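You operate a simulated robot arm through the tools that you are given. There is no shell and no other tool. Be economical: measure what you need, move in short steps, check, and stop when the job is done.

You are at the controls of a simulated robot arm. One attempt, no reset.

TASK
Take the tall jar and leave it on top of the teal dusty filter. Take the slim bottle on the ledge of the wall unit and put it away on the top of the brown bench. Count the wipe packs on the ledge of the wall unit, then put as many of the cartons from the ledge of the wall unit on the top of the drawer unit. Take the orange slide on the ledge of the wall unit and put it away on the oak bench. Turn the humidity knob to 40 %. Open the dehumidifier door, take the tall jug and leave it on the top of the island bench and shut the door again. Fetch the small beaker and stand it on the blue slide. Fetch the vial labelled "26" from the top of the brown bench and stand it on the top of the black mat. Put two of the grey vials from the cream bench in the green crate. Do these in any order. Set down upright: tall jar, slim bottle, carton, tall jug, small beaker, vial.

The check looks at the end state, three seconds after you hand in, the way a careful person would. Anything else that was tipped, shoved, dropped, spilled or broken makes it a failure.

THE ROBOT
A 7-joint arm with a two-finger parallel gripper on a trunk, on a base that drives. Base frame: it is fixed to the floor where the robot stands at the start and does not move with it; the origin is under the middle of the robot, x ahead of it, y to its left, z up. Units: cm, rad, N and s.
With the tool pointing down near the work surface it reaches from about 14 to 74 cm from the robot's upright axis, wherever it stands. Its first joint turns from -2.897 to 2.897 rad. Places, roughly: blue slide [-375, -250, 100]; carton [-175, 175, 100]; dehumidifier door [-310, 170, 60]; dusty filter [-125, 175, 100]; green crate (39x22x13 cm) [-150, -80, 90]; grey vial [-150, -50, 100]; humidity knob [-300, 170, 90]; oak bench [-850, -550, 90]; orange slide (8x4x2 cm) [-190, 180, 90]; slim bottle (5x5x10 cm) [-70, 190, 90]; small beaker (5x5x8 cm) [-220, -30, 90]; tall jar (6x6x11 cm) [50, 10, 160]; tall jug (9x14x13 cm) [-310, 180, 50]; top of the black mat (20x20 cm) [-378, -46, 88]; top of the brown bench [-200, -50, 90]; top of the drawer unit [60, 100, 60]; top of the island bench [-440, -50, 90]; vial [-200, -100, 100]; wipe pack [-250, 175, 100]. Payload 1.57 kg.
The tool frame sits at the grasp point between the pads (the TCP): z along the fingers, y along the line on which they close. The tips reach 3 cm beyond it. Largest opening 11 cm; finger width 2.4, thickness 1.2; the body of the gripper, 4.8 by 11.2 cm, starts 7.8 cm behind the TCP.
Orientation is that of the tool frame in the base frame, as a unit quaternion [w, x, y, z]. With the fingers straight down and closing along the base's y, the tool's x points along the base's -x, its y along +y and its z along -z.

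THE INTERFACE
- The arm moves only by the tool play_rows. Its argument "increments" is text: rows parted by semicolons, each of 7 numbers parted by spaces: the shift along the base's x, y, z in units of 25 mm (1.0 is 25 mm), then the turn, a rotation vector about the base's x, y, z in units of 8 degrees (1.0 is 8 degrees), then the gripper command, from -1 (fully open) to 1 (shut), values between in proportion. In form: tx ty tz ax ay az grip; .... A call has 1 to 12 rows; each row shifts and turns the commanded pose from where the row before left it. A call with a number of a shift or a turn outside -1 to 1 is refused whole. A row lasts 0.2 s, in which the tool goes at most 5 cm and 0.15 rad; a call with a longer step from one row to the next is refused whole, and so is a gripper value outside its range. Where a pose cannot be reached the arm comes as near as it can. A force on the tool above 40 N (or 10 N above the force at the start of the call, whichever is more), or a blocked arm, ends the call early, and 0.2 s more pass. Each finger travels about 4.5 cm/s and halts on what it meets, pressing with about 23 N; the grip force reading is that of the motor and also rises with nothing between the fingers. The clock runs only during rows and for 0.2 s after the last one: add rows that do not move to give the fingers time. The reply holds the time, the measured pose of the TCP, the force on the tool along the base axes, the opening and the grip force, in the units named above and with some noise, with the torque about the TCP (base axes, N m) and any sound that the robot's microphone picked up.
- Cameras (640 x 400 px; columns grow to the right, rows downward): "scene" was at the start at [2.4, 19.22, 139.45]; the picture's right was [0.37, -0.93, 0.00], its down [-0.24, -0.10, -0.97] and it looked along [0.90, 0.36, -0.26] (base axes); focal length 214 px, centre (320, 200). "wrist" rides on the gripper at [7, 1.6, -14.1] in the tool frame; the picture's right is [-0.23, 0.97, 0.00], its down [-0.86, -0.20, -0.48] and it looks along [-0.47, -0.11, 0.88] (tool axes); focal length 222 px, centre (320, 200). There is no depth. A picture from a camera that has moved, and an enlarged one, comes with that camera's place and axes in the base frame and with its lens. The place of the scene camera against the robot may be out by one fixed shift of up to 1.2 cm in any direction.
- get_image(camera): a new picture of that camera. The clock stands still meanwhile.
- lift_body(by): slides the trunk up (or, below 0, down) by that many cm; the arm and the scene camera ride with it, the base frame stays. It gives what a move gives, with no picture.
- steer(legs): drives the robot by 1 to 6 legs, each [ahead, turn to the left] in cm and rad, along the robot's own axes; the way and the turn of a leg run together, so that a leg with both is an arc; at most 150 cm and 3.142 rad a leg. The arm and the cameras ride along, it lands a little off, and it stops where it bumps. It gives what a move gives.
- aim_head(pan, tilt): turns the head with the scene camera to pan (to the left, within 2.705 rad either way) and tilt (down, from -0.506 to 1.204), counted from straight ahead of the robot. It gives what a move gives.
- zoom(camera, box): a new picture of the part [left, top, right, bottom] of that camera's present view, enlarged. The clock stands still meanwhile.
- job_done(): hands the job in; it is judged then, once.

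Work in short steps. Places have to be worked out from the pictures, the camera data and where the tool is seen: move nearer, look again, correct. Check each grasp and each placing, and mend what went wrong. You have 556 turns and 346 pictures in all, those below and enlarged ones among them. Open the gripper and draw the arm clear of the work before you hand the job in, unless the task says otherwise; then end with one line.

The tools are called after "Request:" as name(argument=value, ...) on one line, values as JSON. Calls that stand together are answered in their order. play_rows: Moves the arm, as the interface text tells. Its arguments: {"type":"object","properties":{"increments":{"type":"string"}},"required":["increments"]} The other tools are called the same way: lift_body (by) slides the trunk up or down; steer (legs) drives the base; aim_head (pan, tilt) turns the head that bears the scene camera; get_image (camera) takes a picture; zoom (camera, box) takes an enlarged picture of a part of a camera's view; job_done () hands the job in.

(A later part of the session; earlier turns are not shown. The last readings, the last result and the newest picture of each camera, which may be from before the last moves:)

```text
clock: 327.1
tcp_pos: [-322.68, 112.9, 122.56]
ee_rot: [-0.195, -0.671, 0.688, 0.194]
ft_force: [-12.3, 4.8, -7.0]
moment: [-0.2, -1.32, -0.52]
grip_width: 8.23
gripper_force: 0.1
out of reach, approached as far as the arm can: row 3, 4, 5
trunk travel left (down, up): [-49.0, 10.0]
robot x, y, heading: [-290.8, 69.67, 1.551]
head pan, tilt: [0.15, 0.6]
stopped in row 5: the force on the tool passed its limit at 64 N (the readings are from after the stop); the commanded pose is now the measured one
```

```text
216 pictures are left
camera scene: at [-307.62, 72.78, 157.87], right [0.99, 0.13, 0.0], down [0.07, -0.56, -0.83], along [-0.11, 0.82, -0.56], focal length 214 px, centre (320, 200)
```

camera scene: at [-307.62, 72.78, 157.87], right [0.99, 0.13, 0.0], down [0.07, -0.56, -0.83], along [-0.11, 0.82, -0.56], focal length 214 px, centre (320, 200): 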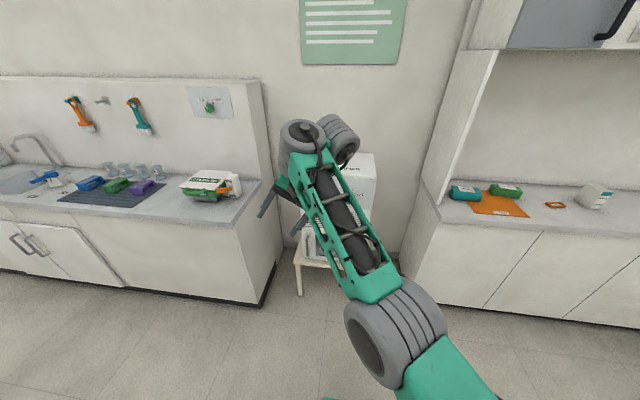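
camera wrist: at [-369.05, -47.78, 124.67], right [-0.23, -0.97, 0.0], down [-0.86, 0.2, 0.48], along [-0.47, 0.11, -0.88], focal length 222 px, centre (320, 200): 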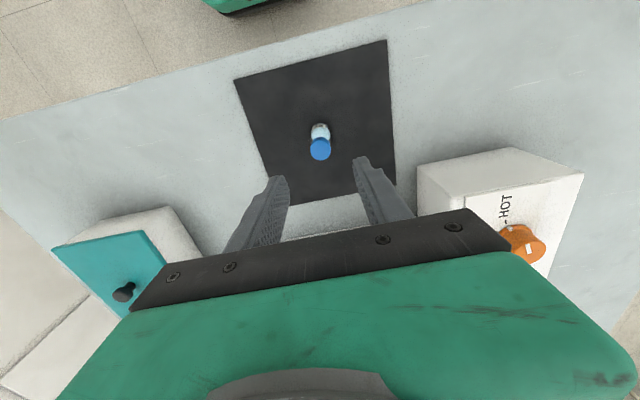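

That direction self-collides. Return to tool-down and instead pitch forward at this left-offset position.

Request:
play_rows(increments="0.5 0 -0.5 0 -1 0 -0.5;0.5 0 -0.4 0 -1 0 -0.5;0.4 0 -0.4 0 -1 0 -0.5;0.3 0 -0.3 0 -0.9 0 -0.5;0 0 0 0 0 0 -0.5")

Request:
play_rows(increments="0 0.6 0.1 1 0 0 -0.5;0 0.6 0.2 1 0 0 -0.5;0 0.6 0.3 1 0 0 -0.5;0 0.6 0.4 1 0 0 -0.5;0 0.5 0.5 1 0 0 -0.5;0 0.4 0.6 1 0 0 -0.5;0 0 0 0 0 0 -0.5")

Request:
get_image(camera="scene")

```text
clock: 328.3
tcp_pos: [-318.69, 113.17, 119.12]
ee_rot: [-0.01, -0.698, 0.716, 0.014]
ft_force: [-0.8, 0.0, -0.5]
moment: [-0.02, -0.01, -0.06]
grip_width: 8.25
gripper_force: 0.0
out of reach, approached as far as the arm can: row 4
trunk travel left (down, up): [-49.0, 10.0]
robot x, y, heading: [-290.28, 69.55, 1.556]
head pan, tilt: [0.15, 0.6]
```

```text
clock: 329.9
tcp_pos: [-318.64, 121.05, 123.74]
ee_rot: [0.282, -0.64, 0.65, 0.297]
ft_force: [-0.3, -0.6, 0.1]
moment: [-0.04, -0.01, 0.02]
grip_width: 8.25
gripper_force: 0.1
out of reach, approached as far as the arm can: row 1
trunk travel left (down, up): [-49.0, 10.0]
robot x, y, heading: [-290.84, 69.24, 1.553]
head pan, tilt: [0.15, 0.6]
```

```text
215 pictures are left
camera scene: at [-307.61, 72.83, 157.87], right [0.99, 0.13, 0.0], down [0.07, -0.56, -0.83], along [-0.11, 0.82, -0.56], focal length 214 px, centre (320, 200)
```

scene: 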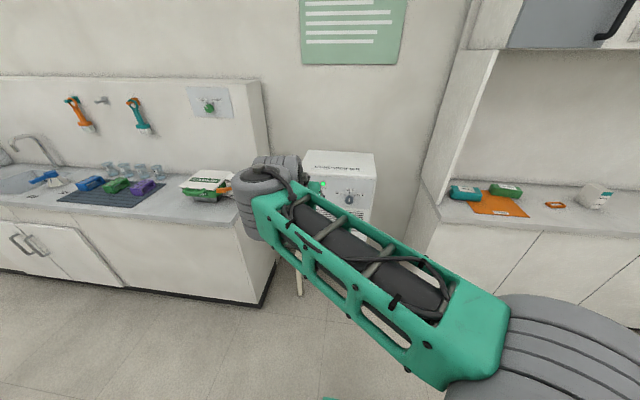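

That works at this offset. Continue pitching to nearly horizontal.

Request:
play_rows(increments="0 0.3 0.2 1 0 0 -0.5;0 0.3 0.2 1 0 0 -0.5;0 0.3 0.2 1 0 0 -0.5;0 0.3 0.2 1 0 0 -0.5;0 0 0 0.8 0 0 -0.5;0 0 0 0 0 0 -0.5")

Request:
get_image(camera="scene")

Request:
get_image(camera="wrist")

```text
clock: 331.3
tcp_pos: [-318.44, 123.99, 125.7]
ee_rot: [0.476, -0.513, 0.516, 0.495]
ft_force: [-1.0, 0.1, -0.6]
moment: [0.01, -0.02, -0.02]
grip_width: 8.23
gripper_force: 0.0
trunk travel left (down, up): [-49.0, 10.0]
robot x, y, heading: [-290.58, 69.57, 1.556]
head pan, tilt: [0.15, 0.6]
```

```text
214 pictures are left
camera scene: at [-307.62, 72.84, 157.87], right [0.99, 0.13, 0.0], down [0.07, -0.56, -0.83], along [-0.11, 0.82, -0.56], focal length 214 px, centre (320, 200)
```

scene: 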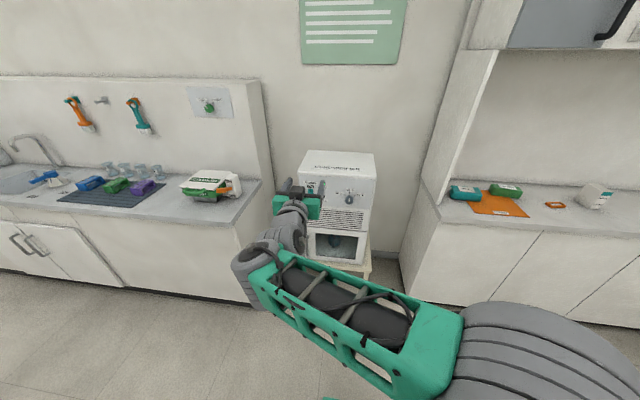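

```text
213 pictures are left
camera wrist: at [-320.09, 109.39, 119.65], right [-0.97, 0.0, 0.25], down [0.23, -0.43, 0.88], along [0.11, 0.9, 0.41], focal length 222 px, centre (320, 200)
```

wrist: 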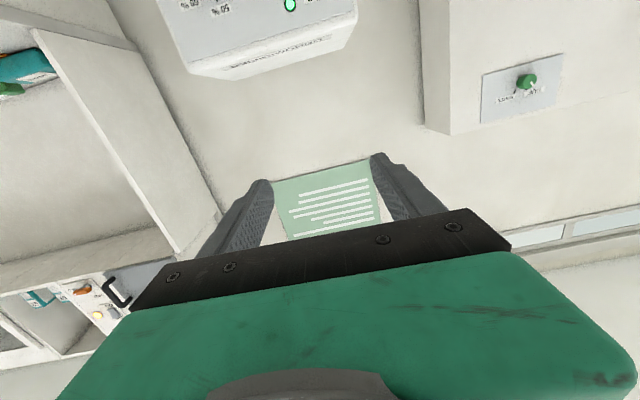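

Excellent: hand now horizontal pointing at the unit. Zoom on the knob, door and read the scale.

Request:
zoom(camera="scene", box=[290, 145, 390, 270])

Request:
zoom(camera="scene", box=[325, 175, 375, 215])

```text
3.20 times, centred on (340, 208) of scene
camera zoom: at [-307.62, 72.84, 157.87], right [0.99, 0.13, 0.0], down [0.07, -0.56, -0.83], along [-0.11, 0.82, -0.56], focal length 686 px, centre (256, 176)
```

zoom: 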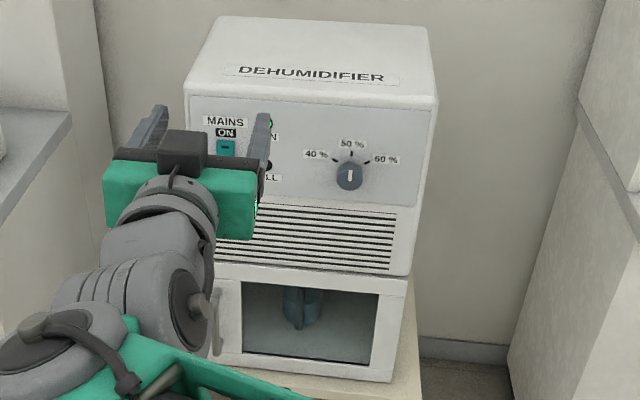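

```text
10.00 times, centred on (350, 195) of scene
camera zoom: at [-307.62, 72.84, 157.87], right [0.99, 0.13, 0.0], down [0.07, -0.56, -0.83], along [-0.11, 0.82, -0.56], focal length 2145 px, centre (20, 250)
```

zoom: 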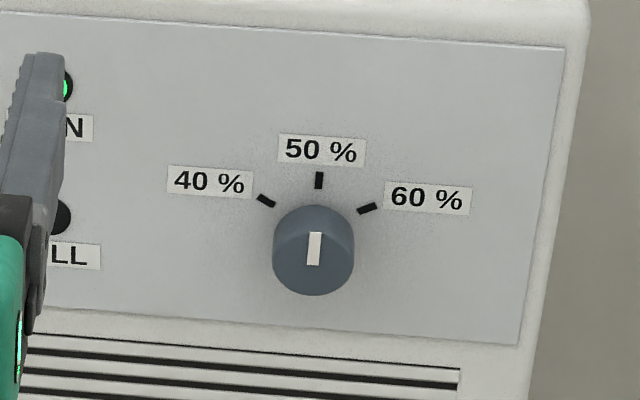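

Knob points at 50 %; 40 % is 60° counter-clockwise. Lower the trunk and sidestep the robot so the hand faces the knob (≈(-304.7,170,91)).

Request:
lift_body(by=-34)

Request:
steer(legs=[[0, -0.48], [28, 0], [0, 0.495]])

Request:
aim_head(pan=0.3, tilt=0.4)

Request:
get_image(camera="scene")

Request:
get_image(camera="wrist")

```text
clock: 334.6
tcp_pos: [-318.58, 124.01, 91.78]
ee_rot: [0.476, -0.512, 0.517, 0.494]
ft_force: [-0.3, 0.7, 0.2]
moment: [0.04, 0.01, 0.05]
grip_width: 8.24
gripper_force: 0.1
trunk travel left (down, up): [-15.0, 44.0]
robot x, y, heading: [-290.3, 69.57, 1.554]
head pan, tilt: [0.15, 0.6]
```

```text
clock: 339.4
tcp_pos: [-306.26, 148.01, 91.76]
ee_rot: [-0.471, 0.517, -0.512, -0.499]
ft_force: [-0.1, -0.2, -0.1]
moment: [0.0, -0.01, 0.0]
grip_width: 8.22
gripper_force: 0.0
trunk travel left (down, up): [-15.0, 44.0]
robot x, y, heading: [-277.11, 93.99, 1.57]
head pan, tilt: [0.15, 0.6]
```

```text
clock: 340.1
tcp_pos: [-306.16, 147.95, 91.78]
ee_rot: [-0.47, 0.518, -0.512, -0.499]
ft_force: [0.0, 0.5, 0.4]
moment: [-0.01, -0.01, 0.01]
grip_width: 8.23
gripper_force: 0.0
trunk travel left (down, up): [-15.0, 44.0]
robot x, y, heading: [-277.1, 94.35, 1.567]
head pan, tilt: [0.3, 0.4]
```

```text
210 pictures are left
camera scene: at [-295.78, 97.22, 125.69], right [0.96, 0.3, 0.0], down [0.12, -0.37, -0.92], along [-0.27, 0.88, -0.39], focal length 214 px, centre (320, 200)
```

scene: 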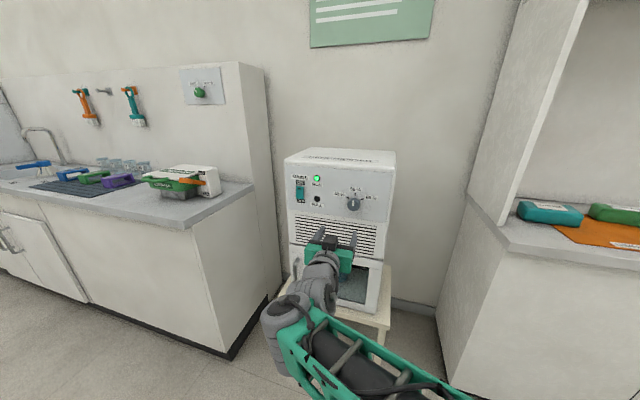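

```text
209 pictures are left
camera wrist: at [-307.52, 133.42, 85.67], right [-0.97, -0.02, 0.25], down [0.23, -0.42, 0.88], along [0.09, 0.91, 0.41], focal length 222 px, centre (320, 200)
```

wrist: 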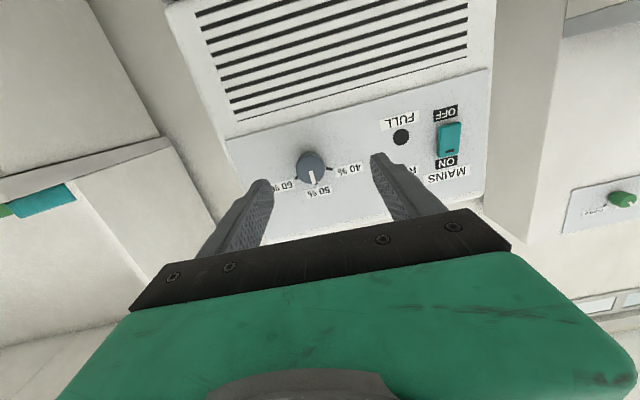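

Knob ≈(-304.5,165,94). Advance 8 cm and adjust up/right, then refine.

Request:
steer(legs=[[8, 0]])

Request:
play_rows(increments="0.35 0 0.4 0.15 0 0 -0.5;0.35 0 0.4 0.15 0 0 -0.5;0 0 0.2 0.15 0 0 -0.5;0 0 0 0 0 0 -0.5")

Request:
get_image(camera="wrist")

Request:
zoom(camera="scene", box=[270, 150, 430, 330])

```text
clock: 341.1
tcp_pos: [-306.41, 156.03, 91.92]
ee_rot: [-0.472, 0.517, -0.511, -0.499]
ft_force: [-0.1, 0.0, -0.2]
moment: [-0.04, -0.03, 0.01]
grip_width: 8.28
gripper_force: 0.1
trunk travel left (down, up): [-15.0, 44.0]
robot x, y, heading: [-277.17, 102.39, 1.576]
head pan, tilt: [0.3, 0.4]
```

```text
clock: 342.1
tcp_pos: [-304.54, 156.07, 94.17]
ee_rot: [0.487, -0.502, 0.495, 0.515]
ft_force: [0.8, -0.3, -0.1]
moment: [0.01, 0.0, 0.02]
grip_width: 8.26
gripper_force: 0.1
trunk travel left (down, up): [-15.0, 44.0]
robot x, y, heading: [-277.14, 102.48, 1.578]
head pan, tilt: [0.3, 0.4]
```

```text
208 pictures are left
camera wrist: at [-305.75, 141.85, 87.27], right [-0.97, -0.03, 0.25], down [0.23, -0.48, 0.85], along [0.09, 0.88, 0.47], focal length 222 px, centre (320, 200)
```

wrist: 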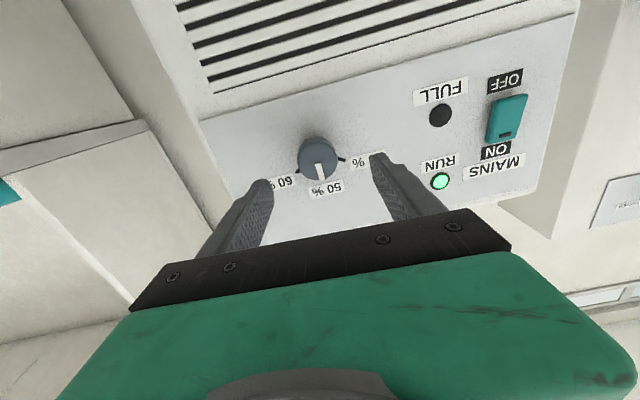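

```text
2.22 times, centred on (350, 240) of scene
camera zoom: at [-295.79, 105.25, 125.69], right [0.95, 0.3, 0.0], down [0.12, -0.37, -0.92], along [-0.27, 0.88, -0.39], focal length 477 px, centre (253, 111)
```

zoom: 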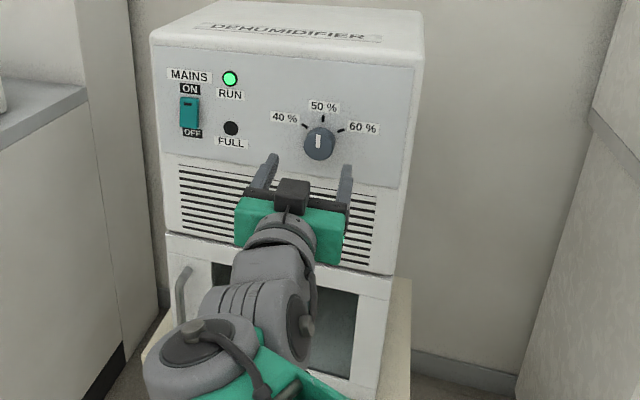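

Knob front ≈(-304.3,166.5,95). Align height and move in to within ~1 cm.

Request:
play_rows(increments="0.1 0.5 0.2 0 0 0 -0.5;0 0.5 0.15 0 0 0 -0.5;0 0.5 0 0 0 0 -0.5;0 0.5 0 0 0 0 -0.5;0 0.5 0 0 0 0 -0.5;0 0.4 0 0 0 0 -0.5;0 0 0 0 0 0 -0.5")

Request:
get_image(camera="wrist")

Request:
zoom(camera="scene", box=[270, 150, 430, 330])

```text
clock: 343.7
tcp_pos: [-304.24, 163.43, 95.02]
ee_rot: [0.488, -0.501, 0.497, 0.514]
ft_force: [0.7, 1.1, 0.7]
moment: [-0.04, -0.01, -0.01]
grip_width: 8.25
gripper_force: 0.2
trunk travel left (down, up): [-15.0, 44.0]
robot x, y, heading: [-277.58, 102.18, 1.572]
head pan, tilt: [0.3, 0.4]
```

```text
206 pictures are left
camera wrist: at [-305.5, 149.18, 88.1], right [-0.97, -0.03, 0.25], down [0.23, -0.48, 0.85], along [0.09, 0.88, 0.47], focal length 222 px, centre (320, 200)
```

wrist: 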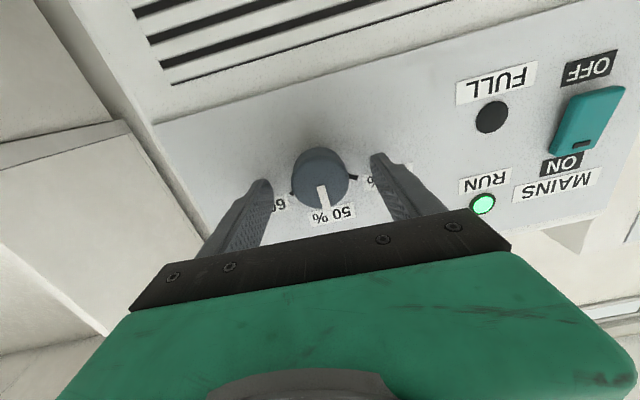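

```text
2.22 times, centred on (350, 240) of scene
camera zoom: at [-295.79, 105.26, 125.69], right [0.95, 0.3, 0.0], down [0.12, -0.37, -0.92], along [-0.27, 0.88, -0.39], focal length 477 px, centre (253, 111)
```

zoom: 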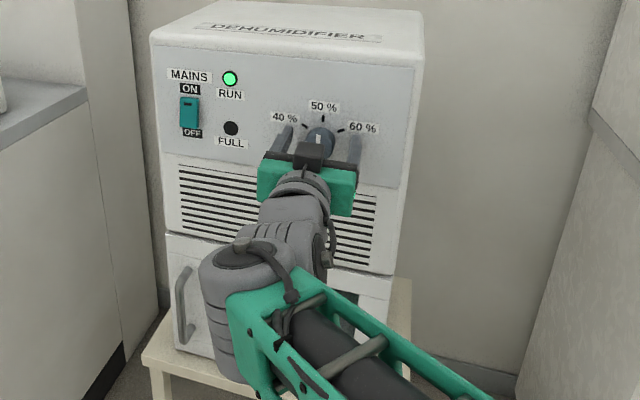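

Well aligned. Creep in 2 cm more.

Request:
play_rows(increments="0 0.3 0 0 0 0 -0.5;0 0.3 0.05 0 0 0 -0.5;0 0.2 0 0 0 0 -0.5;0 0 0 0 0 0 -0.5")

Request:
get_image(camera="wrist")

```text
clock: 344.2
tcp_pos: [-304.33, 163.82, 95.11]
ee_rot: [0.488, -0.502, 0.496, 0.513]
ft_force: [3.2, -27.9, -0.4]
moment: [-0.05, -0.04, -1.64]
grip_width: 8.52
gripper_force: 1.4
trunk travel left (down, up): [-15.0, 44.0]
robot x, y, heading: [-277.53, 102.17, 1.576]
head pan, tilt: [0.3, 0.4]
stopped in row 2: the force on the tool passed its limit at 50 N (the readings are from after the stop); the commanded pose is now the measured one
```

```text
204 pictures are left
camera wrist: at [-305.64, 149.52, 88.13], right [-0.97, -0.03, 0.25], down [0.23, -0.47, 0.85], along [0.09, 0.88, 0.47], focal length 222 px, centre (320, 200)
```

wrist: 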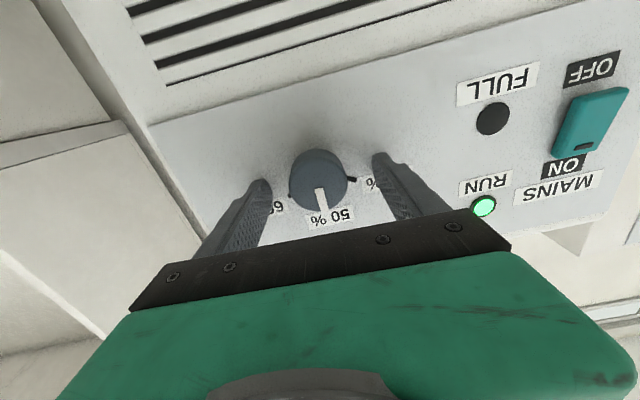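

Fingertips touch the panel (face ≈166.8). Back off 4 mm, lower 6 mm, and close on the knob.

Request:
play_rows(increments="0 -0.15 -0.15 0 0 0 -0.5;0 0 -0.1 0 0 0 -0.2;0 0 0 0 0 0 0.2;0 0 0 0 0 0 0.6;0 0 0 0 0 0 0.6;0 0 0 0 0 0 0.6")

Request:
get_image(camera="wrist")

```text
clock: 345.6
tcp_pos: [-304.33, 163.61, 94.17]
ee_rot: [0.486, -0.504, 0.496, 0.513]
ft_force: [-1.2, 3.1, -1.3]
moment: [0.02, 0.01, -0.94]
grip_width: 4.27
gripper_force: 36.2
trunk travel left (down, up): [-15.0, 44.0]
robot x, y, heading: [-277.52, 101.68, 1.576]
head pan, tilt: [0.3, 0.4]
```

```text
203 pictures are left
camera wrist: at [-305.6, 149.4, 87.28], right [-0.97, -0.03, 0.25], down [0.23, -0.47, 0.85], along [0.09, 0.88, 0.46], focal length 222 px, centre (320, 200)
```

wrist: 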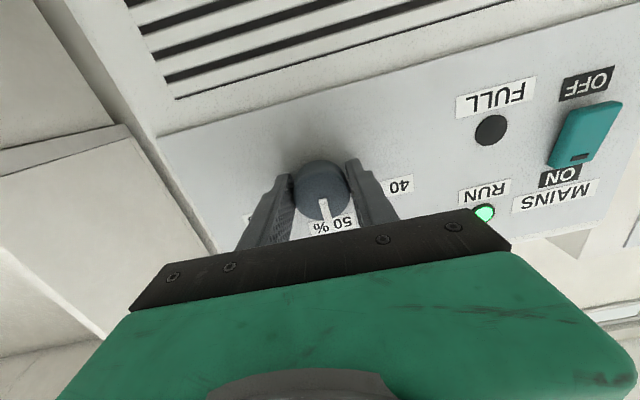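

Gripped. Turn counter-clockwise in small steps (about −y).

Request:
play_rows(increments="0 0 0 0 -0.7 0 0.6;0 0 0 0 -0.7 0 0.6;0 0 0 0 -0.7 0 0.6;0 0 0 0 0 0 0.6")

Request:
get_image(camera="wrist")

Request:
zoom(camera="scene", box=[330, 170, 410, 230])

```text
clock: 346.6
tcp_pos: [-304.24, 163.66, 94.22]
ee_rot: [-0.555, 0.573, -0.421, -0.432]
ft_force: [4.6, -1.2, -3.3]
moment: [0.08, 0.01, -1.6]
grip_width: 4.25
gripper_force: 44.6
trunk travel left (down, up): [-15.0, 44.0]
robot x, y, heading: [-277.18, 102.17, 1.573]
head pan, tilt: [0.3, 0.4]
```

```text
202 pictures are left
camera wrist: at [-303.46, 149.4, 87.24], right [-1.0, -0.03, -0.05], down [-0.03, -0.47, 0.88], along [-0.05, 0.88, 0.47], focal length 222 px, centre (320, 200)
```

wrist: 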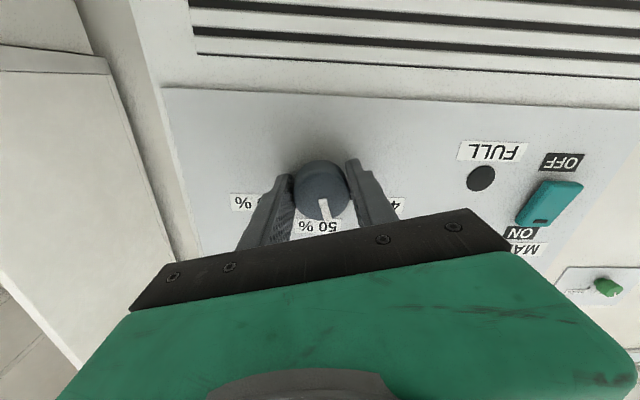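

```text
6.67 times, centred on (370, 200) of scene
camera zoom: at [-295.76, 105.18, 125.69], right [0.95, 0.3, 0.0], down [0.12, -0.37, -0.92], along [-0.27, 0.88, -0.39], focal length 1430 px, centre (-13, 200)
```

zoom: 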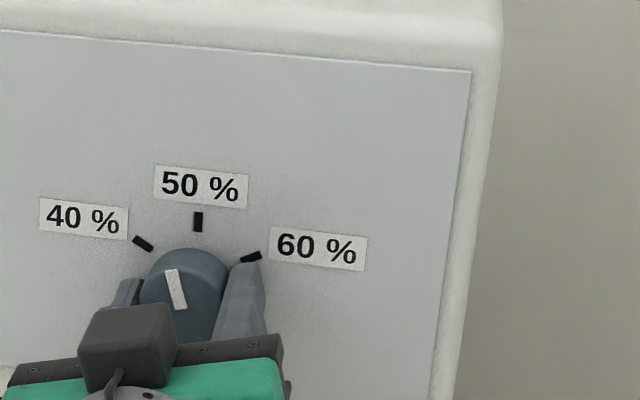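

It follows in the right direction. Continue the remaining ~43°.

Request:
play_rows(increments="0 0 0 0 -0.7 0 0.6;0 0 0 0 -0.7 0 0.6;0 0 0 0 -0.7 0 0.6;0 0 0 0 -0.7 0 0.6;0 0 0 0 -0.7 0 0.6;0 0 0 0 -0.7 0 0.6;0 0 0 0 -0.7 0 0.6;0 0 0 0 -0.4 0 0.6;0 0 0 0 0 0 0.6")

Request:
zoom(camera="scene", box=[330, 170, 410, 230])

Request:
get_image(camera="wrist")

```text
clock: 348.6
tcp_pos: [-304.06, 163.76, 94.36]
ee_rot: [-0.669, 0.69, -0.191, -0.197]
ft_force: [17.3, -3.4, -0.3]
moment: [1.02, 0.01, -1.18]
grip_width: 4.24
gripper_force: 44.9
trunk travel left (down, up): [-15.0, 44.0]
robot x, y, heading: [-277.15, 102.24, 1.579]
head pan, tilt: [0.3, 0.4]
```

```text
6.67 times, centred on (370, 200) of scene
camera zoom: at [-295.61, 105.13, 125.73], right [0.95, 0.3, 0.0], down [0.11, -0.37, -0.92], along [-0.28, 0.88, -0.39], focal length 1430 px, centre (-13, 200)
```

zoom: 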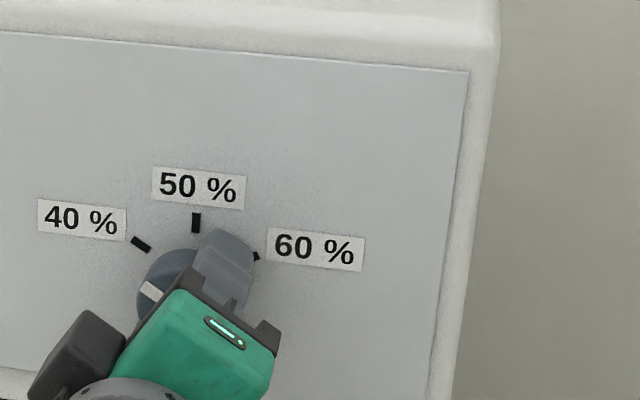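

```text
199 pictures are left
camera wrist: at [-298.79, 149.41, 89.71], right [-0.71, -0.03, -0.71], down [-0.61, -0.47, 0.63], along [-0.35, 0.88, 0.32], focal length 222 px, centre (320, 200)
```

wrist: 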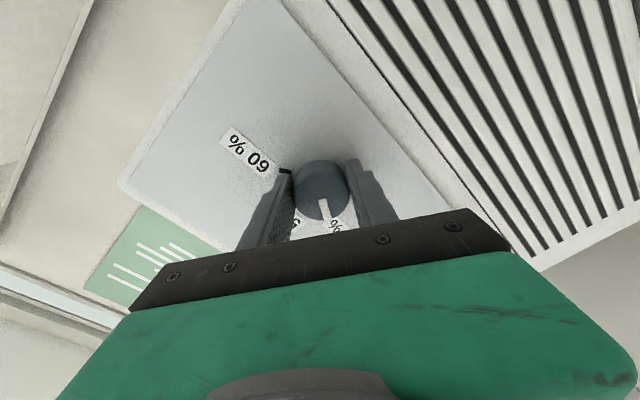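

Rotated ~59–60°. Release and check the pointer.

Request:
play_rows(increments="0 0 0 0 0 0 0.4;0 0 0 0 0 0 0;0 0 0 0 0 0 -0.4;0 0 0 0 0 0 -0.5;0 -0.4 0 0 0 0 -0.5;0 -0.8 0 0 0 0 -0.5;0 -0.8 0 0 0 0 -0.5;0 -0.8 0 0 0 0 -0.5;0 0 0 0 0 0 -0.5")

Request:
zoom(camera="scene", box=[330, 170, 410, 230])

Request:
get_image(camera="wrist")

```text
clock: 350.6
tcp_pos: [-304.23, 156.86, 94.26]
ee_rot: [-0.669, 0.691, -0.192, -0.197]
ft_force: [-0.3, -0.1, 0.5]
moment: [0.02, 0.0, 0.01]
grip_width: 8.25
gripper_force: 0.2
trunk travel left (down, up): [-15.0, 44.0]
robot x, y, heading: [-276.8, 102.21, 1.575]
head pan, tilt: [0.3, 0.4]
```

```text
6.67 times, centred on (370, 200) of scene
camera zoom: at [-295.77, 105.17, 125.69], right [0.95, 0.3, 0.0], down [0.12, -0.37, -0.92], along [-0.28, 0.88, -0.39], focal length 1430 px, centre (-13, 200)
```

zoom: 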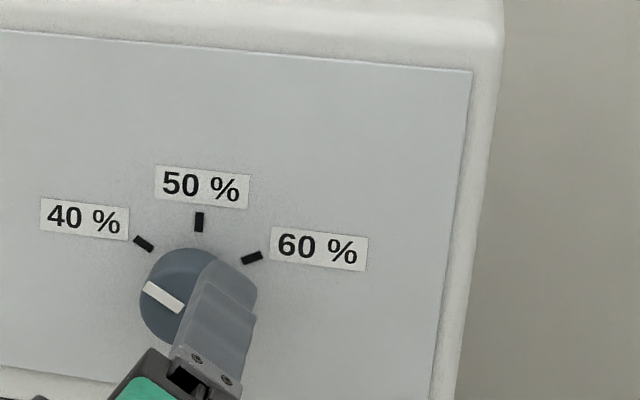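

```text
197 pictures are left
camera wrist: at [-299.01, 142.49, 89.62], right [-0.71, -0.03, -0.71], down [-0.61, -0.47, 0.63], along [-0.35, 0.88, 0.31], focal length 222 px, centre (320, 200)
```

wrist: 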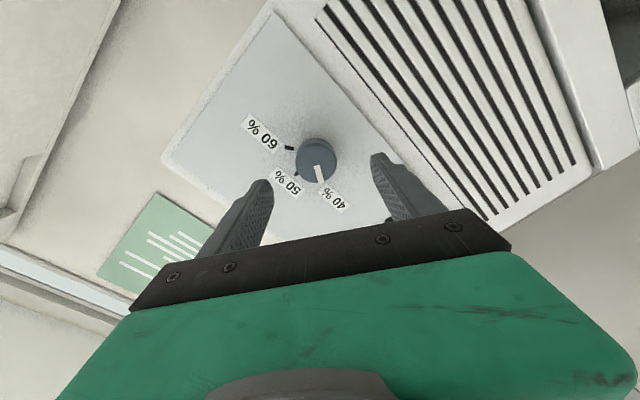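

Request:
zoom(camera="wrist", box=[240, 110, 380, 220])

```text
3.64 times, centred on (310, 165) of wrist
camera zoom: at [-299.01, 142.49, 89.62], right [-0.71, -0.03, -0.71], down [-0.61, -0.47, 0.63], along [-0.35, 0.88, 0.31], focal length 808 px, centre (356, 327)
```

zoom: 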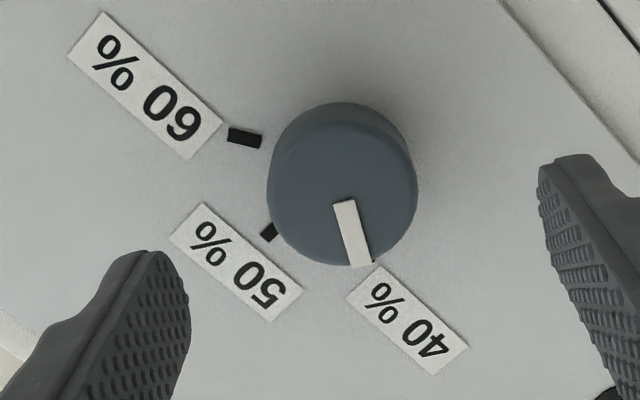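

Knob is at 40 %. Now roll the hand back while retreating, then lower toward the door handle (≈(-326,163.5,52–67)).

Request:
play_rows(increments="0 -0.8 0 0 0.9 0 -0.5;0 -0.8 0 0 0.9 0 -0.5;-0.3 -0.8 0 0 0.9 0 -0.5;-0.5 -0.5 0 0 0.9 0 -0.5;-0.5 0 0 0 0.9 0 -0.5;-0.5 0 0 0 0.9 0 -0.5;-0.5 0 0 0 0.9 0 -0.5;-0.5 0 0 0 0.9 0 -0.5;-0.5 0 0 0 0.2 0 -0.5;0 0 0 0 0 0 -0.5")

Request:
lift_body(by=-14.5)

Request:
play_rows(increments="-0.5 0 -0.5 0 0 0 -0.5;-0.5 0 -0.5 0 0 0 -0.5;-0.5 0 -0.5 0 0 0 -0.5;-0.5 0 -0.5 0 0 0 -0.5;0 0 -0.5 0 0 0 -0.5;0 0 -0.5 0 0 0 -0.5;0 0 -0.5 0 0 0 -0.5;0 0 0 0 0 0 -0.5")

Request:
get_image(camera="scene")

Request:
get_image(camera="wrist")

```text
clock: 352.8
tcp_pos: [-312.78, 149.38, 94.22]
ee_rot: [0.487, -0.503, 0.496, 0.513]
ft_force: [0.4, -0.3, 0.8]
moment: [-0.05, -0.03, 0.01]
grip_width: 8.23
gripper_force: 0.1
trunk travel left (down, up): [-15.0, 44.0]
robot x, y, heading: [-277.53, 102.11, 1.574]
head pan, tilt: [0.3, 0.4]
```

```text
clock: 354.5
tcp_pos: [-312.76, 149.26, 79.71]
ee_rot: [0.487, -0.504, 0.496, 0.513]
ft_force: [1.7, -0.1, -0.6]
moment: [-0.02, -0.02, -0.01]
grip_width: 8.25
gripper_force: 0.0
trunk travel left (down, up): [-0.5, 58.5]
robot x, y, heading: [-277.3, 102.1, 1.576]
head pan, tilt: [0.3, 0.4]
```

```text
clock: 356.3
tcp_pos: [-317.51, 149.34, 70.87]
ee_rot: [0.487, -0.503, 0.497, 0.513]
ft_force: [0.9, 0.1, 0.1]
moment: [-0.04, -0.01, 0.02]
grip_width: 8.22
gripper_force: 0.0
trunk travel left (down, up): [-0.5, 58.5]
robot x, y, heading: [-277.05, 102.19, 1.575]
head pan, tilt: [0.3, 0.4]
```

```text
195 pictures are left
camera scene: at [-295.78, 105.17, 111.19], right [0.95, 0.3, 0.0], down [0.12, -0.37, -0.92], along [-0.28, 0.88, -0.39], focal length 214 px, centre (320, 200)
```

scene: 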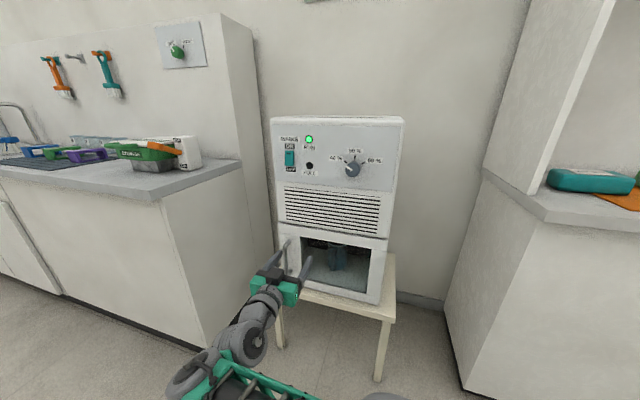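

```text
194 pictures are left
camera wrist: at [-318.92, 135.02, 63.95], right [-0.97, -0.03, 0.25], down [0.23, -0.47, 0.85], along [0.09, 0.88, 0.46], focal length 222 px, centre (320, 200)
```

wrist: 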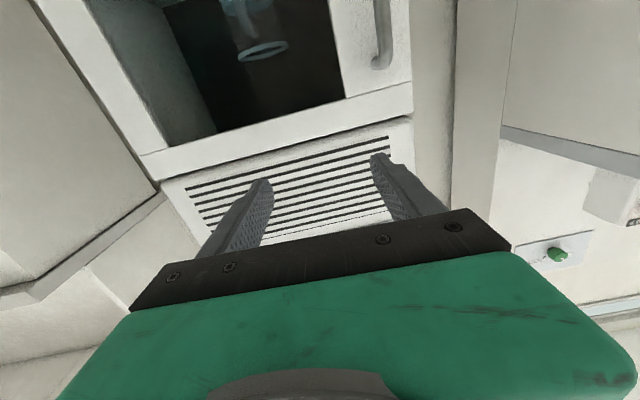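

Works well. Handle top ≈(-327,164,64). Move down/left to (-327,150,58).

Request:
play_rows(increments="-0.5 0 -0.6 0 0 0 -0.5;-0.5 0 -0.6 0 0 0 -0.5;-0.5 0 -0.6 0 0 0 -0.5;-0.5 0 -0.6 0 0 0 -0.5;-0.5 0 -0.6 0 0 0 -0.5;-0.5 0 -0.6 0 0 0 -0.5;-0.4 0 -0.6 0 0 0 -0.5;-0.4 0 -0.6 0 0 0 -0.5;0 0 -0.2 0 0 0 -0.5;0 0 0 0 0 0 -0.5")

Request:
get_image(camera="wrist")

Request:
get_image(camera="scene")

```text
clock: 358.5
tcp_pos: [-327.23, 149.29, 58.46]
ee_rot: [0.486, -0.503, 0.496, 0.514]
ft_force: [0.2, -1.3, 0.5]
moment: [0.02, -0.03, -0.01]
grip_width: 8.23
gripper_force: 0.0
trunk travel left (down, up): [-0.5, 58.5]
robot x, y, heading: [-277.1, 102.12, 1.574]
head pan, tilt: [0.3, 0.4]
```

```text
193 pictures are left
camera wrist: at [-328.46, 135.03, 51.58], right [-0.97, -0.03, 0.25], down [0.23, -0.47, 0.85], along [0.09, 0.88, 0.46], focal length 222 px, centre (320, 200)
```

wrist: 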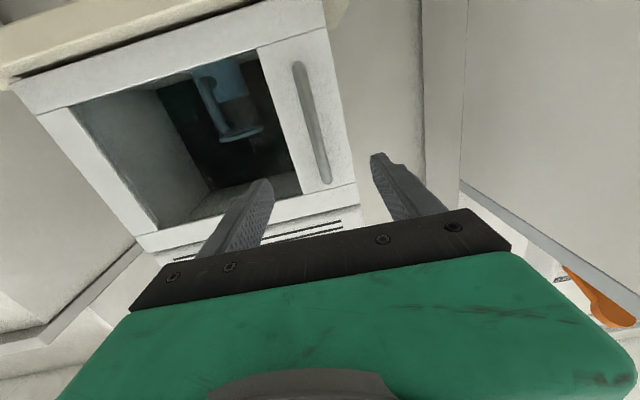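

```text
192 pictures are left
camera scene: at [-295.78, 105.17, 111.19], right [0.95, 0.3, 0.0], down [0.12, -0.37, -0.92], along [-0.28, 0.88, -0.39], focal length 214 px, centre (320, 200)
```

scene: 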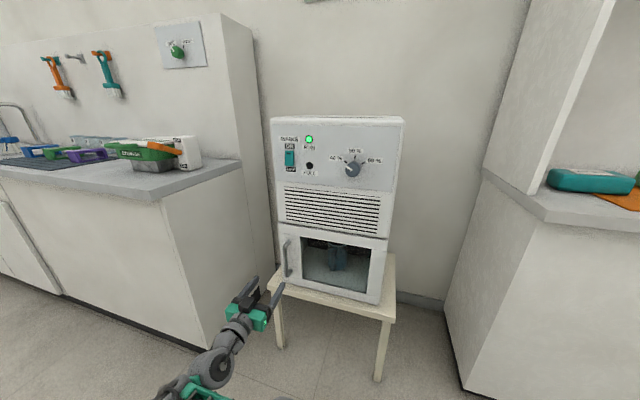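

Handle bar at x≈-327.1, z 49.5–64. Advance with open fingers straddling it.

Request:
play_rows(increments="0 0.8 -0.2 0 0 0 -0.5;0 0.8 -0.2 0 0 0 -0.5;0 0.8 -0.2 0 0 0 -0.5;0 0.8 0 0 0 0 -0.5;0 0.6 0 0 0 0 -0.5;0 0.5 0 0 0 0 -0.5;0 0.4 0 0 0 0 -0.5;0 0 0 0 0 0 -0.5")

Request:
get_image(camera="wrist")

Request:
zoom(camera="scene", box=[230, 200, 350, 330])

```text
clock: 360.3
tcp_pos: [-327.29, 161.16, 56.87]
ee_rot: [0.486, -0.504, 0.496, 0.513]
ft_force: [-0.1, 0.0, 0.6]
moment: [-0.02, 0.01, 0.03]
grip_width: 8.24
gripper_force: 0.0
trunk travel left (down, up): [-0.5, 58.5]
robot x, y, heading: [-277.16, 102.43, 1.581]
head pan, tilt: [0.3, 0.4]
```

```text
191 pictures are left
camera wrist: at [-328.51, 146.82, 50.03], right [-0.97, -0.03, 0.25], down [0.23, -0.47, 0.85], along [0.09, 0.88, 0.46], focal length 222 px, centre (320, 200)
```

wrist: 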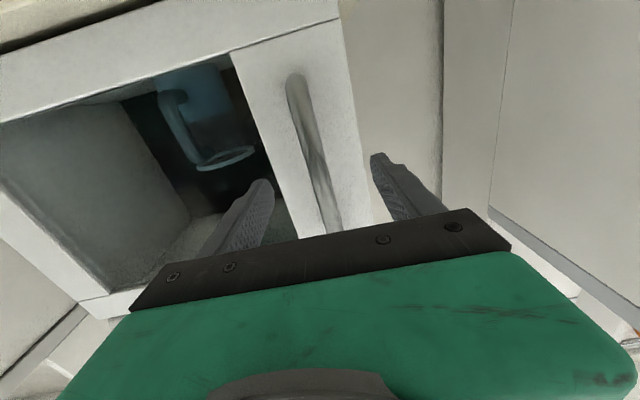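

```text
3.08 times, centred on (290, 265) of scene
camera zoom: at [-295.78, 105.17, 111.19], right [0.95, 0.3, 0.0], down [0.12, -0.37, -0.92], along [-0.28, 0.88, -0.39], focal length 660 px, centre (412, 0)
```

zoom: 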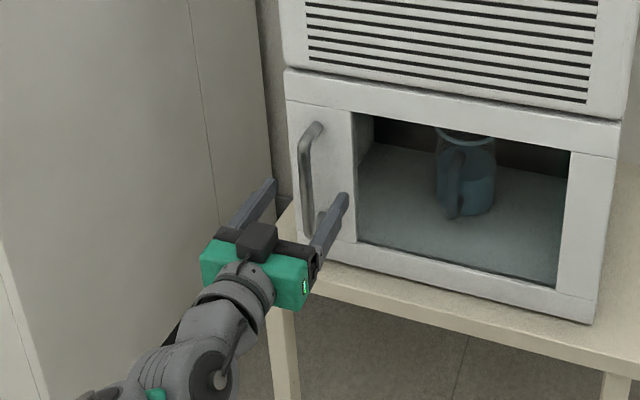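

Fingers straddle the handle. Creep in 1.2 cm and close.

Request:
play_rows(increments="0 0.25 0 0 0 0 -0.5;0 0.25 0 0 0 0 -0.5;0 0 0 0 0 0 0;0 0 0 0 0 0 0.5;0 0 0 0 0 0 1;0 0 0 0 0 0 1;0 0 0 0 0 0 1;0 0 0 0 0 0 1")

Request:
get_image(camera="wrist")

Request:
zoom(camera="scene", box=[230, 200, 350, 330])

```text
clock: 362.1
tcp_pos: [-327.39, 162.16, 56.96]
ee_rot: [0.487, -0.505, 0.495, 0.513]
ft_force: [-5.9, -1.4, 0.6]
moment: [-0.16, -0.72, 0.06]
grip_width: 1.58
gripper_force: 31.4
trunk travel left (down, up): [-0.5, 58.5]
robot x, y, heading: [-277.72, 102.01, 1.579]
head pan, tilt: [0.3, 0.4]
```

```text
189 pictures are left
camera wrist: at [-328.56, 147.94, 50.03], right [-0.97, -0.03, 0.24], down [0.23, -0.47, 0.85], along [0.09, 0.88, 0.46], focal length 222 px, centre (320, 200)
```

wrist: 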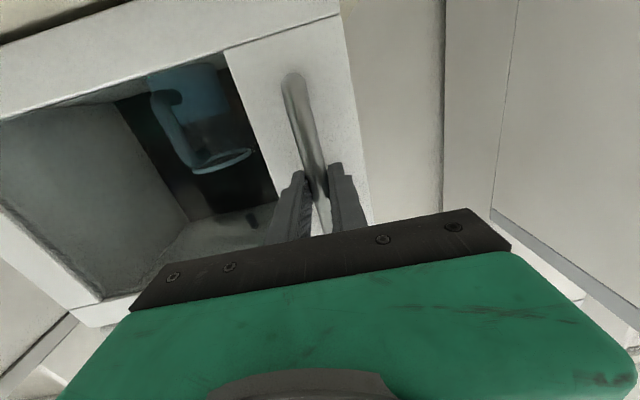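

```text
3.08 times, centred on (290, 265) of scene
camera zoom: at [-295.82, 105.15, 111.19], right [0.95, 0.3, 0.0], down [0.12, -0.37, -0.92], along [-0.28, 0.88, -0.39], focal length 660 px, centre (412, 0)
```

zoom: 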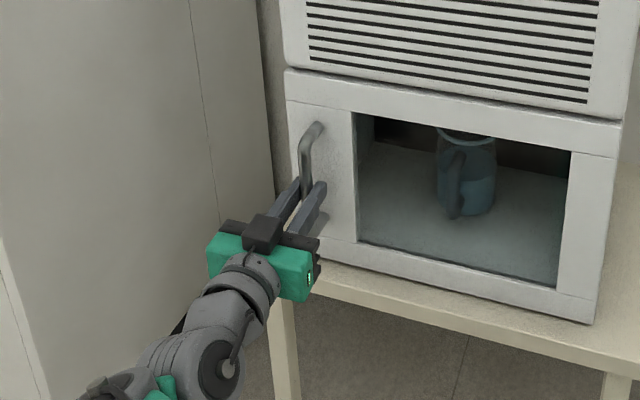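

Handle gripped (1.58 cm). Pull the door open along its arc (hinge ≈(-293.5,166.5)), starting gently.

Request:
play_rows(increments="0.06 -0.47 0 0 0 0.25 1;0.09 -0.47 0 0 0 0.25 1;0.1 -0.47 0 0 0 0.25 1;0.12 -0.46 0 0 0 0.25 1;0 0 0 0 0 0 1")

Request:
get_image(camera="scene")

```text
clock: 363.3
tcp_pos: [-326.25, 157.61, 56.9]
ee_rot: [0.45, -0.537, 0.46, 0.545]
ft_force: [-0.4, -0.6, 1.6]
moment: [0.32, -0.7, 0.03]
grip_width: 1.58
gripper_force: 30.8
trunk travel left (down, up): [-0.5, 58.5]
robot x, y, heading: [-277.37, 101.94, 1.57]
head pan, tilt: [0.3, 0.4]
```

```text
187 pictures are left
camera scene: at [-295.78, 105.17, 111.2], right [0.95, 0.3, 0.0], down [0.12, -0.37, -0.92], along [-0.27, 0.88, -0.39], focal length 214 px, centre (320, 200)
```

scene: 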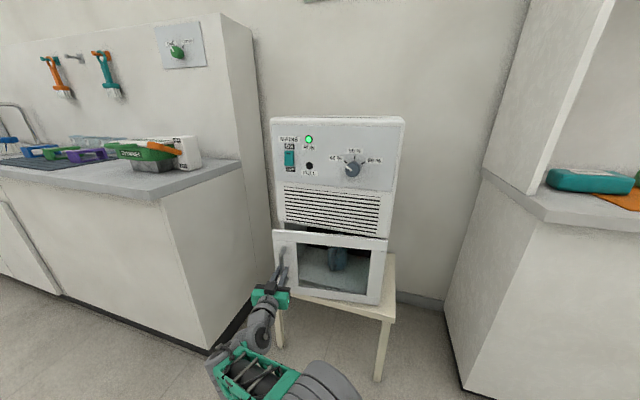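

The door is opening. Continue along the arc to ~28°.

Request:
play_rows(increments="0.27 -0.91 0 0 0 0.5 1;0.34 -0.89 0 0 0 0.5 1;0.4 -0.86 0 0 0 0.5 1;0.46 -0.83 0 0 0 0.5 1;0.52 -0.8 0 0 0 0.5 1;0 0 0 0 0 0 1")

Request:
get_image(camera="scene")

```text
clock: 364.7
tcp_pos: [-321.12, 147.17, 56.91]
ee_rot: [0.35, -0.609, 0.36, 0.614]
ft_force: [26.8, 17.4, 0.2]
moment: [0.3, -0.73, -0.37]
grip_width: 1.6
gripper_force: 31.7
trunk travel left (down, up): [-0.5, 58.5]
robot x, y, heading: [-277.37, 102.15, 1.571]
head pan, tilt: [0.3, 0.4]
```

```text
186 pictures are left
camera scene: at [-295.64, 105.33, 111.21], right [0.96, 0.3, 0.0], down [0.11, -0.37, -0.92], along [-0.27, 0.88, -0.39], focal length 214 px, centre (320, 200)
```

scene: 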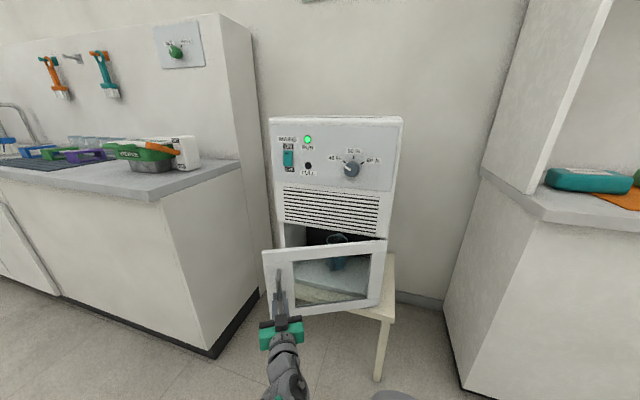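

Some sideways force (27 N) – relieve toward the hinge and continue a bit.

Request:
play_rows(increments="0.3 0.1 0 0 0 0.2 1;0 0 0 0 0 0 1")

Request:
play_rows(increments="0.6 -0.75 0 0 0 0.5 1;0.65 -0.7 0 0 0 0.5 1;0.7 -0.65 0 0 0 0.5 1;0 0 0 0 0 0 1")

Request:
get_image(camera="scene")

```text
clock: 365.3
tcp_pos: [-320.88, 146.94, 56.86]
ee_rot: [0.337, -0.614, 0.35, 0.622]
ft_force: [-3.5, -2.8, -5.4]
moment: [-0.14, -1.0, 0.0]
grip_width: 1.59
gripper_force: 31.3
trunk travel left (down, up): [-0.5, 58.5]
robot x, y, heading: [-277.02, 102.46, 1.582]
head pan, tilt: [0.3, 0.4]
```

```text
clock: 366.0
tcp_pos: [-317.63, 142.96, 57.02]
ee_rot: [0.287, -0.639, 0.301, 0.647]
ft_force: [-7.9, -6.3, -3.7]
moment: [0.87, -0.26, 0.17]
grip_width: 1.58
gripper_force: 31.6
trunk travel left (down, up): [-0.5, 58.5]
robot x, y, heading: [-276.87, 102.19, 1.579]
head pan, tilt: [0.3, 0.4]
stopped in row 3: the force on the tool passed its limit at 44 N (the readings are from after the stop); the commanded pose is now the measured one
```

```text
185 pictures are left
camera scene: at [-295.85, 104.93, 111.2], right [0.95, 0.31, 0.0], down [0.12, -0.37, -0.92], along [-0.28, 0.88, -0.39], focal length 214 px, centre (320, 200)
```

scene: 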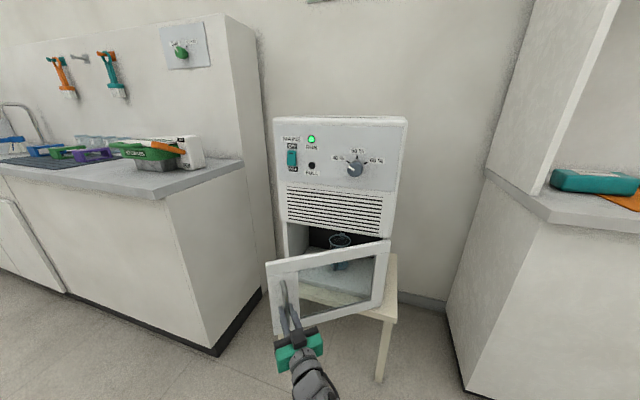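

Door ~38° open. Release the handle and back out along the hand direction.

Request:
play_rows(increments="0 0 0 0 0 0 0.5;0 0 0 0 0 0 0;0 0 0 0 0 0 0;0.3 -0.35 0 0 0 0 0;0.5 -0.6 0 0 0 0 0;0.5 -0.6 0 0 0 0 0;0.5 -0.6 0 0 0 0 0;0 0 0 0 0 0 0")

Request:
get_image(camera="scene")

Request:
get_image(camera="wrist")

```text
clock: 367.8
tcp_pos: [-312.94, 137.56, 56.94]
ee_rot: [0.287, -0.639, 0.301, 0.647]
ft_force: [-1.4, 0.4, 0.4]
moment: [-0.03, -0.01, 0.04]
grip_width: 5.51
gripper_force: 0.1
trunk travel left (down, up): [-0.5, 58.5]
robot x, y, heading: [-277.05, 102.02, 1.582]
head pan, tilt: [0.3, 0.4]
```

```text
184 pictures are left
camera scene: at [-295.79, 105.01, 111.19], right [0.95, 0.3, 0.0], down [0.12, -0.37, -0.92], along [-0.28, 0.88, -0.39], focal length 214 px, centre (320, 200)
```

scene: 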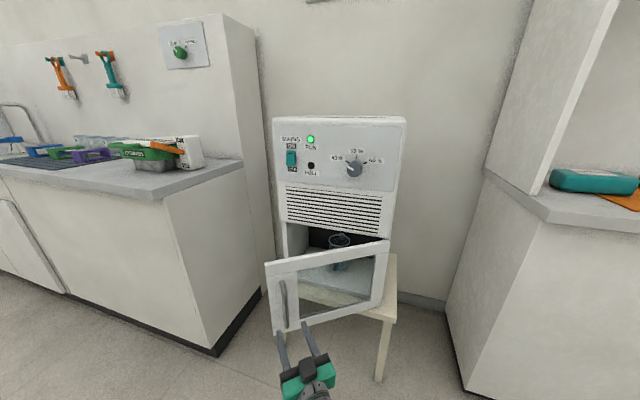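

```text
183 pictures are left
camera wrist: at [-305.02, 125.66, 50.01], right [-0.73, -0.63, 0.25], down [0.48, -0.22, 0.85], along [-0.48, 0.74, 0.47], focal length 222 px, centre (320, 200)
```

wrist: 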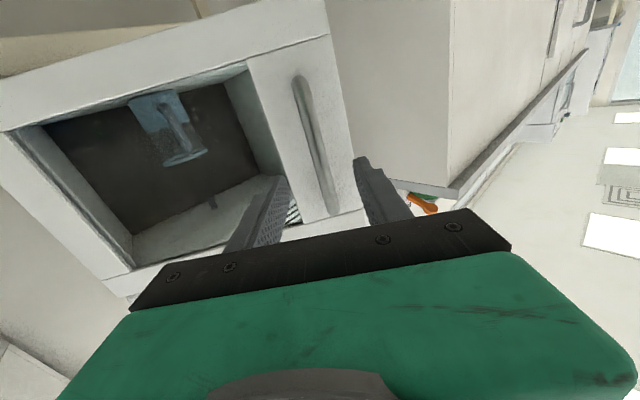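

The door stays open. I'll swing the hand around the free edge to the inside and push it further open. First yaw back and move left in front of the door.

Request:
play_rows(increments="0 -0.8 0 0 0 0 0.5;0 -0.8 0 0 0 -0.5 1;-0.6 0 0 0 0 -0.8 1;-0.9 0 0 0 0 -0.8 1;-0.9 0 0 0 0 -0.8 1;-0.9 0 0 0 0 -0.8 1;-0.9 0 0 0 0 -0.8 1;-0.9 0 0 0 0 -0.3 1;-0.9 0 0 0 0 0 1;-0.9 0 0 0 0 0 1;-0.9 0.4 0 0 0 0 1;0 0 0 0 0 0 1")

Request:
get_image(camera="scene")

```text
clock: 370.4
tcp_pos: [-326.4, 134.69, 56.82]
ee_rot: [0.417, -0.561, 0.428, 0.573]
ft_force: [0.1, 0.1, 0.4]
moment: [0.0, 0.0, 0.02]
grip_width: 0.0
gripper_force: 21.4
out of reach, approached as far as the arm can: row 6, 7, 8
trunk travel left (down, up): [-0.5, 58.5]
robot x, y, heading: [-277.48, 102.12, 1.579]
head pan, tilt: [0.3, 0.4]
```

```text
182 pictures are left
camera scene: at [-295.79, 105.01, 111.19], right [0.95, 0.3, 0.0], down [0.12, -0.37, -0.92], along [-0.28, 0.88, -0.39], focal length 214 px, centre (320, 200)
```

scene: 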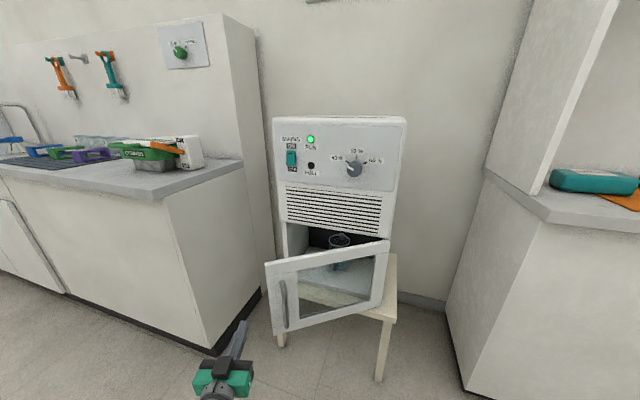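

Out of reach to the left; sidestep the robot 12 cm left.

Request:
steer(legs=[[-25, 0], [0, 0.5], [25, 0], [0, -0.5]])

Request:
get_image(camera="scene")

```text
clock: 376.5
tcp_pos: [-338.16, 131.43, 56.95]
ee_rot: [0.418, -0.561, 0.428, 0.572]
ft_force: [0.2, -0.1, 0.8]
moment: [0.02, -0.01, 0.03]
grip_width: 0.0
gripper_force: 21.1
trunk travel left (down, up): [-0.5, 58.5]
robot x, y, heading: [-288.76, 98.38, 1.576]
head pan, tilt: [0.3, 0.4]
```

```text
181 pictures are left
camera scene: at [-307.59, 101.74, 111.19], right [0.95, 0.3, 0.0], down [0.12, -0.37, -0.92], along [-0.28, 0.88, -0.39], focal length 214 px, centre (320, 200)
```

scene: 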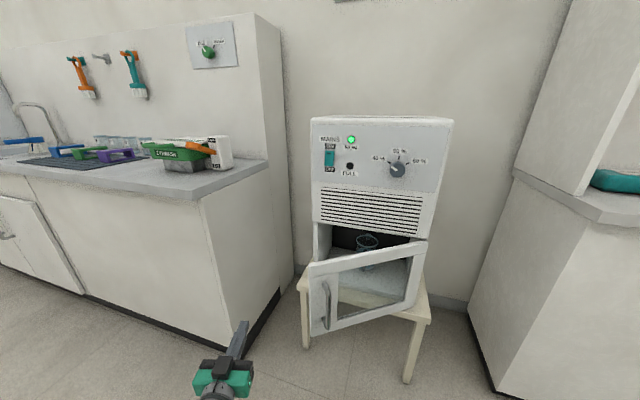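

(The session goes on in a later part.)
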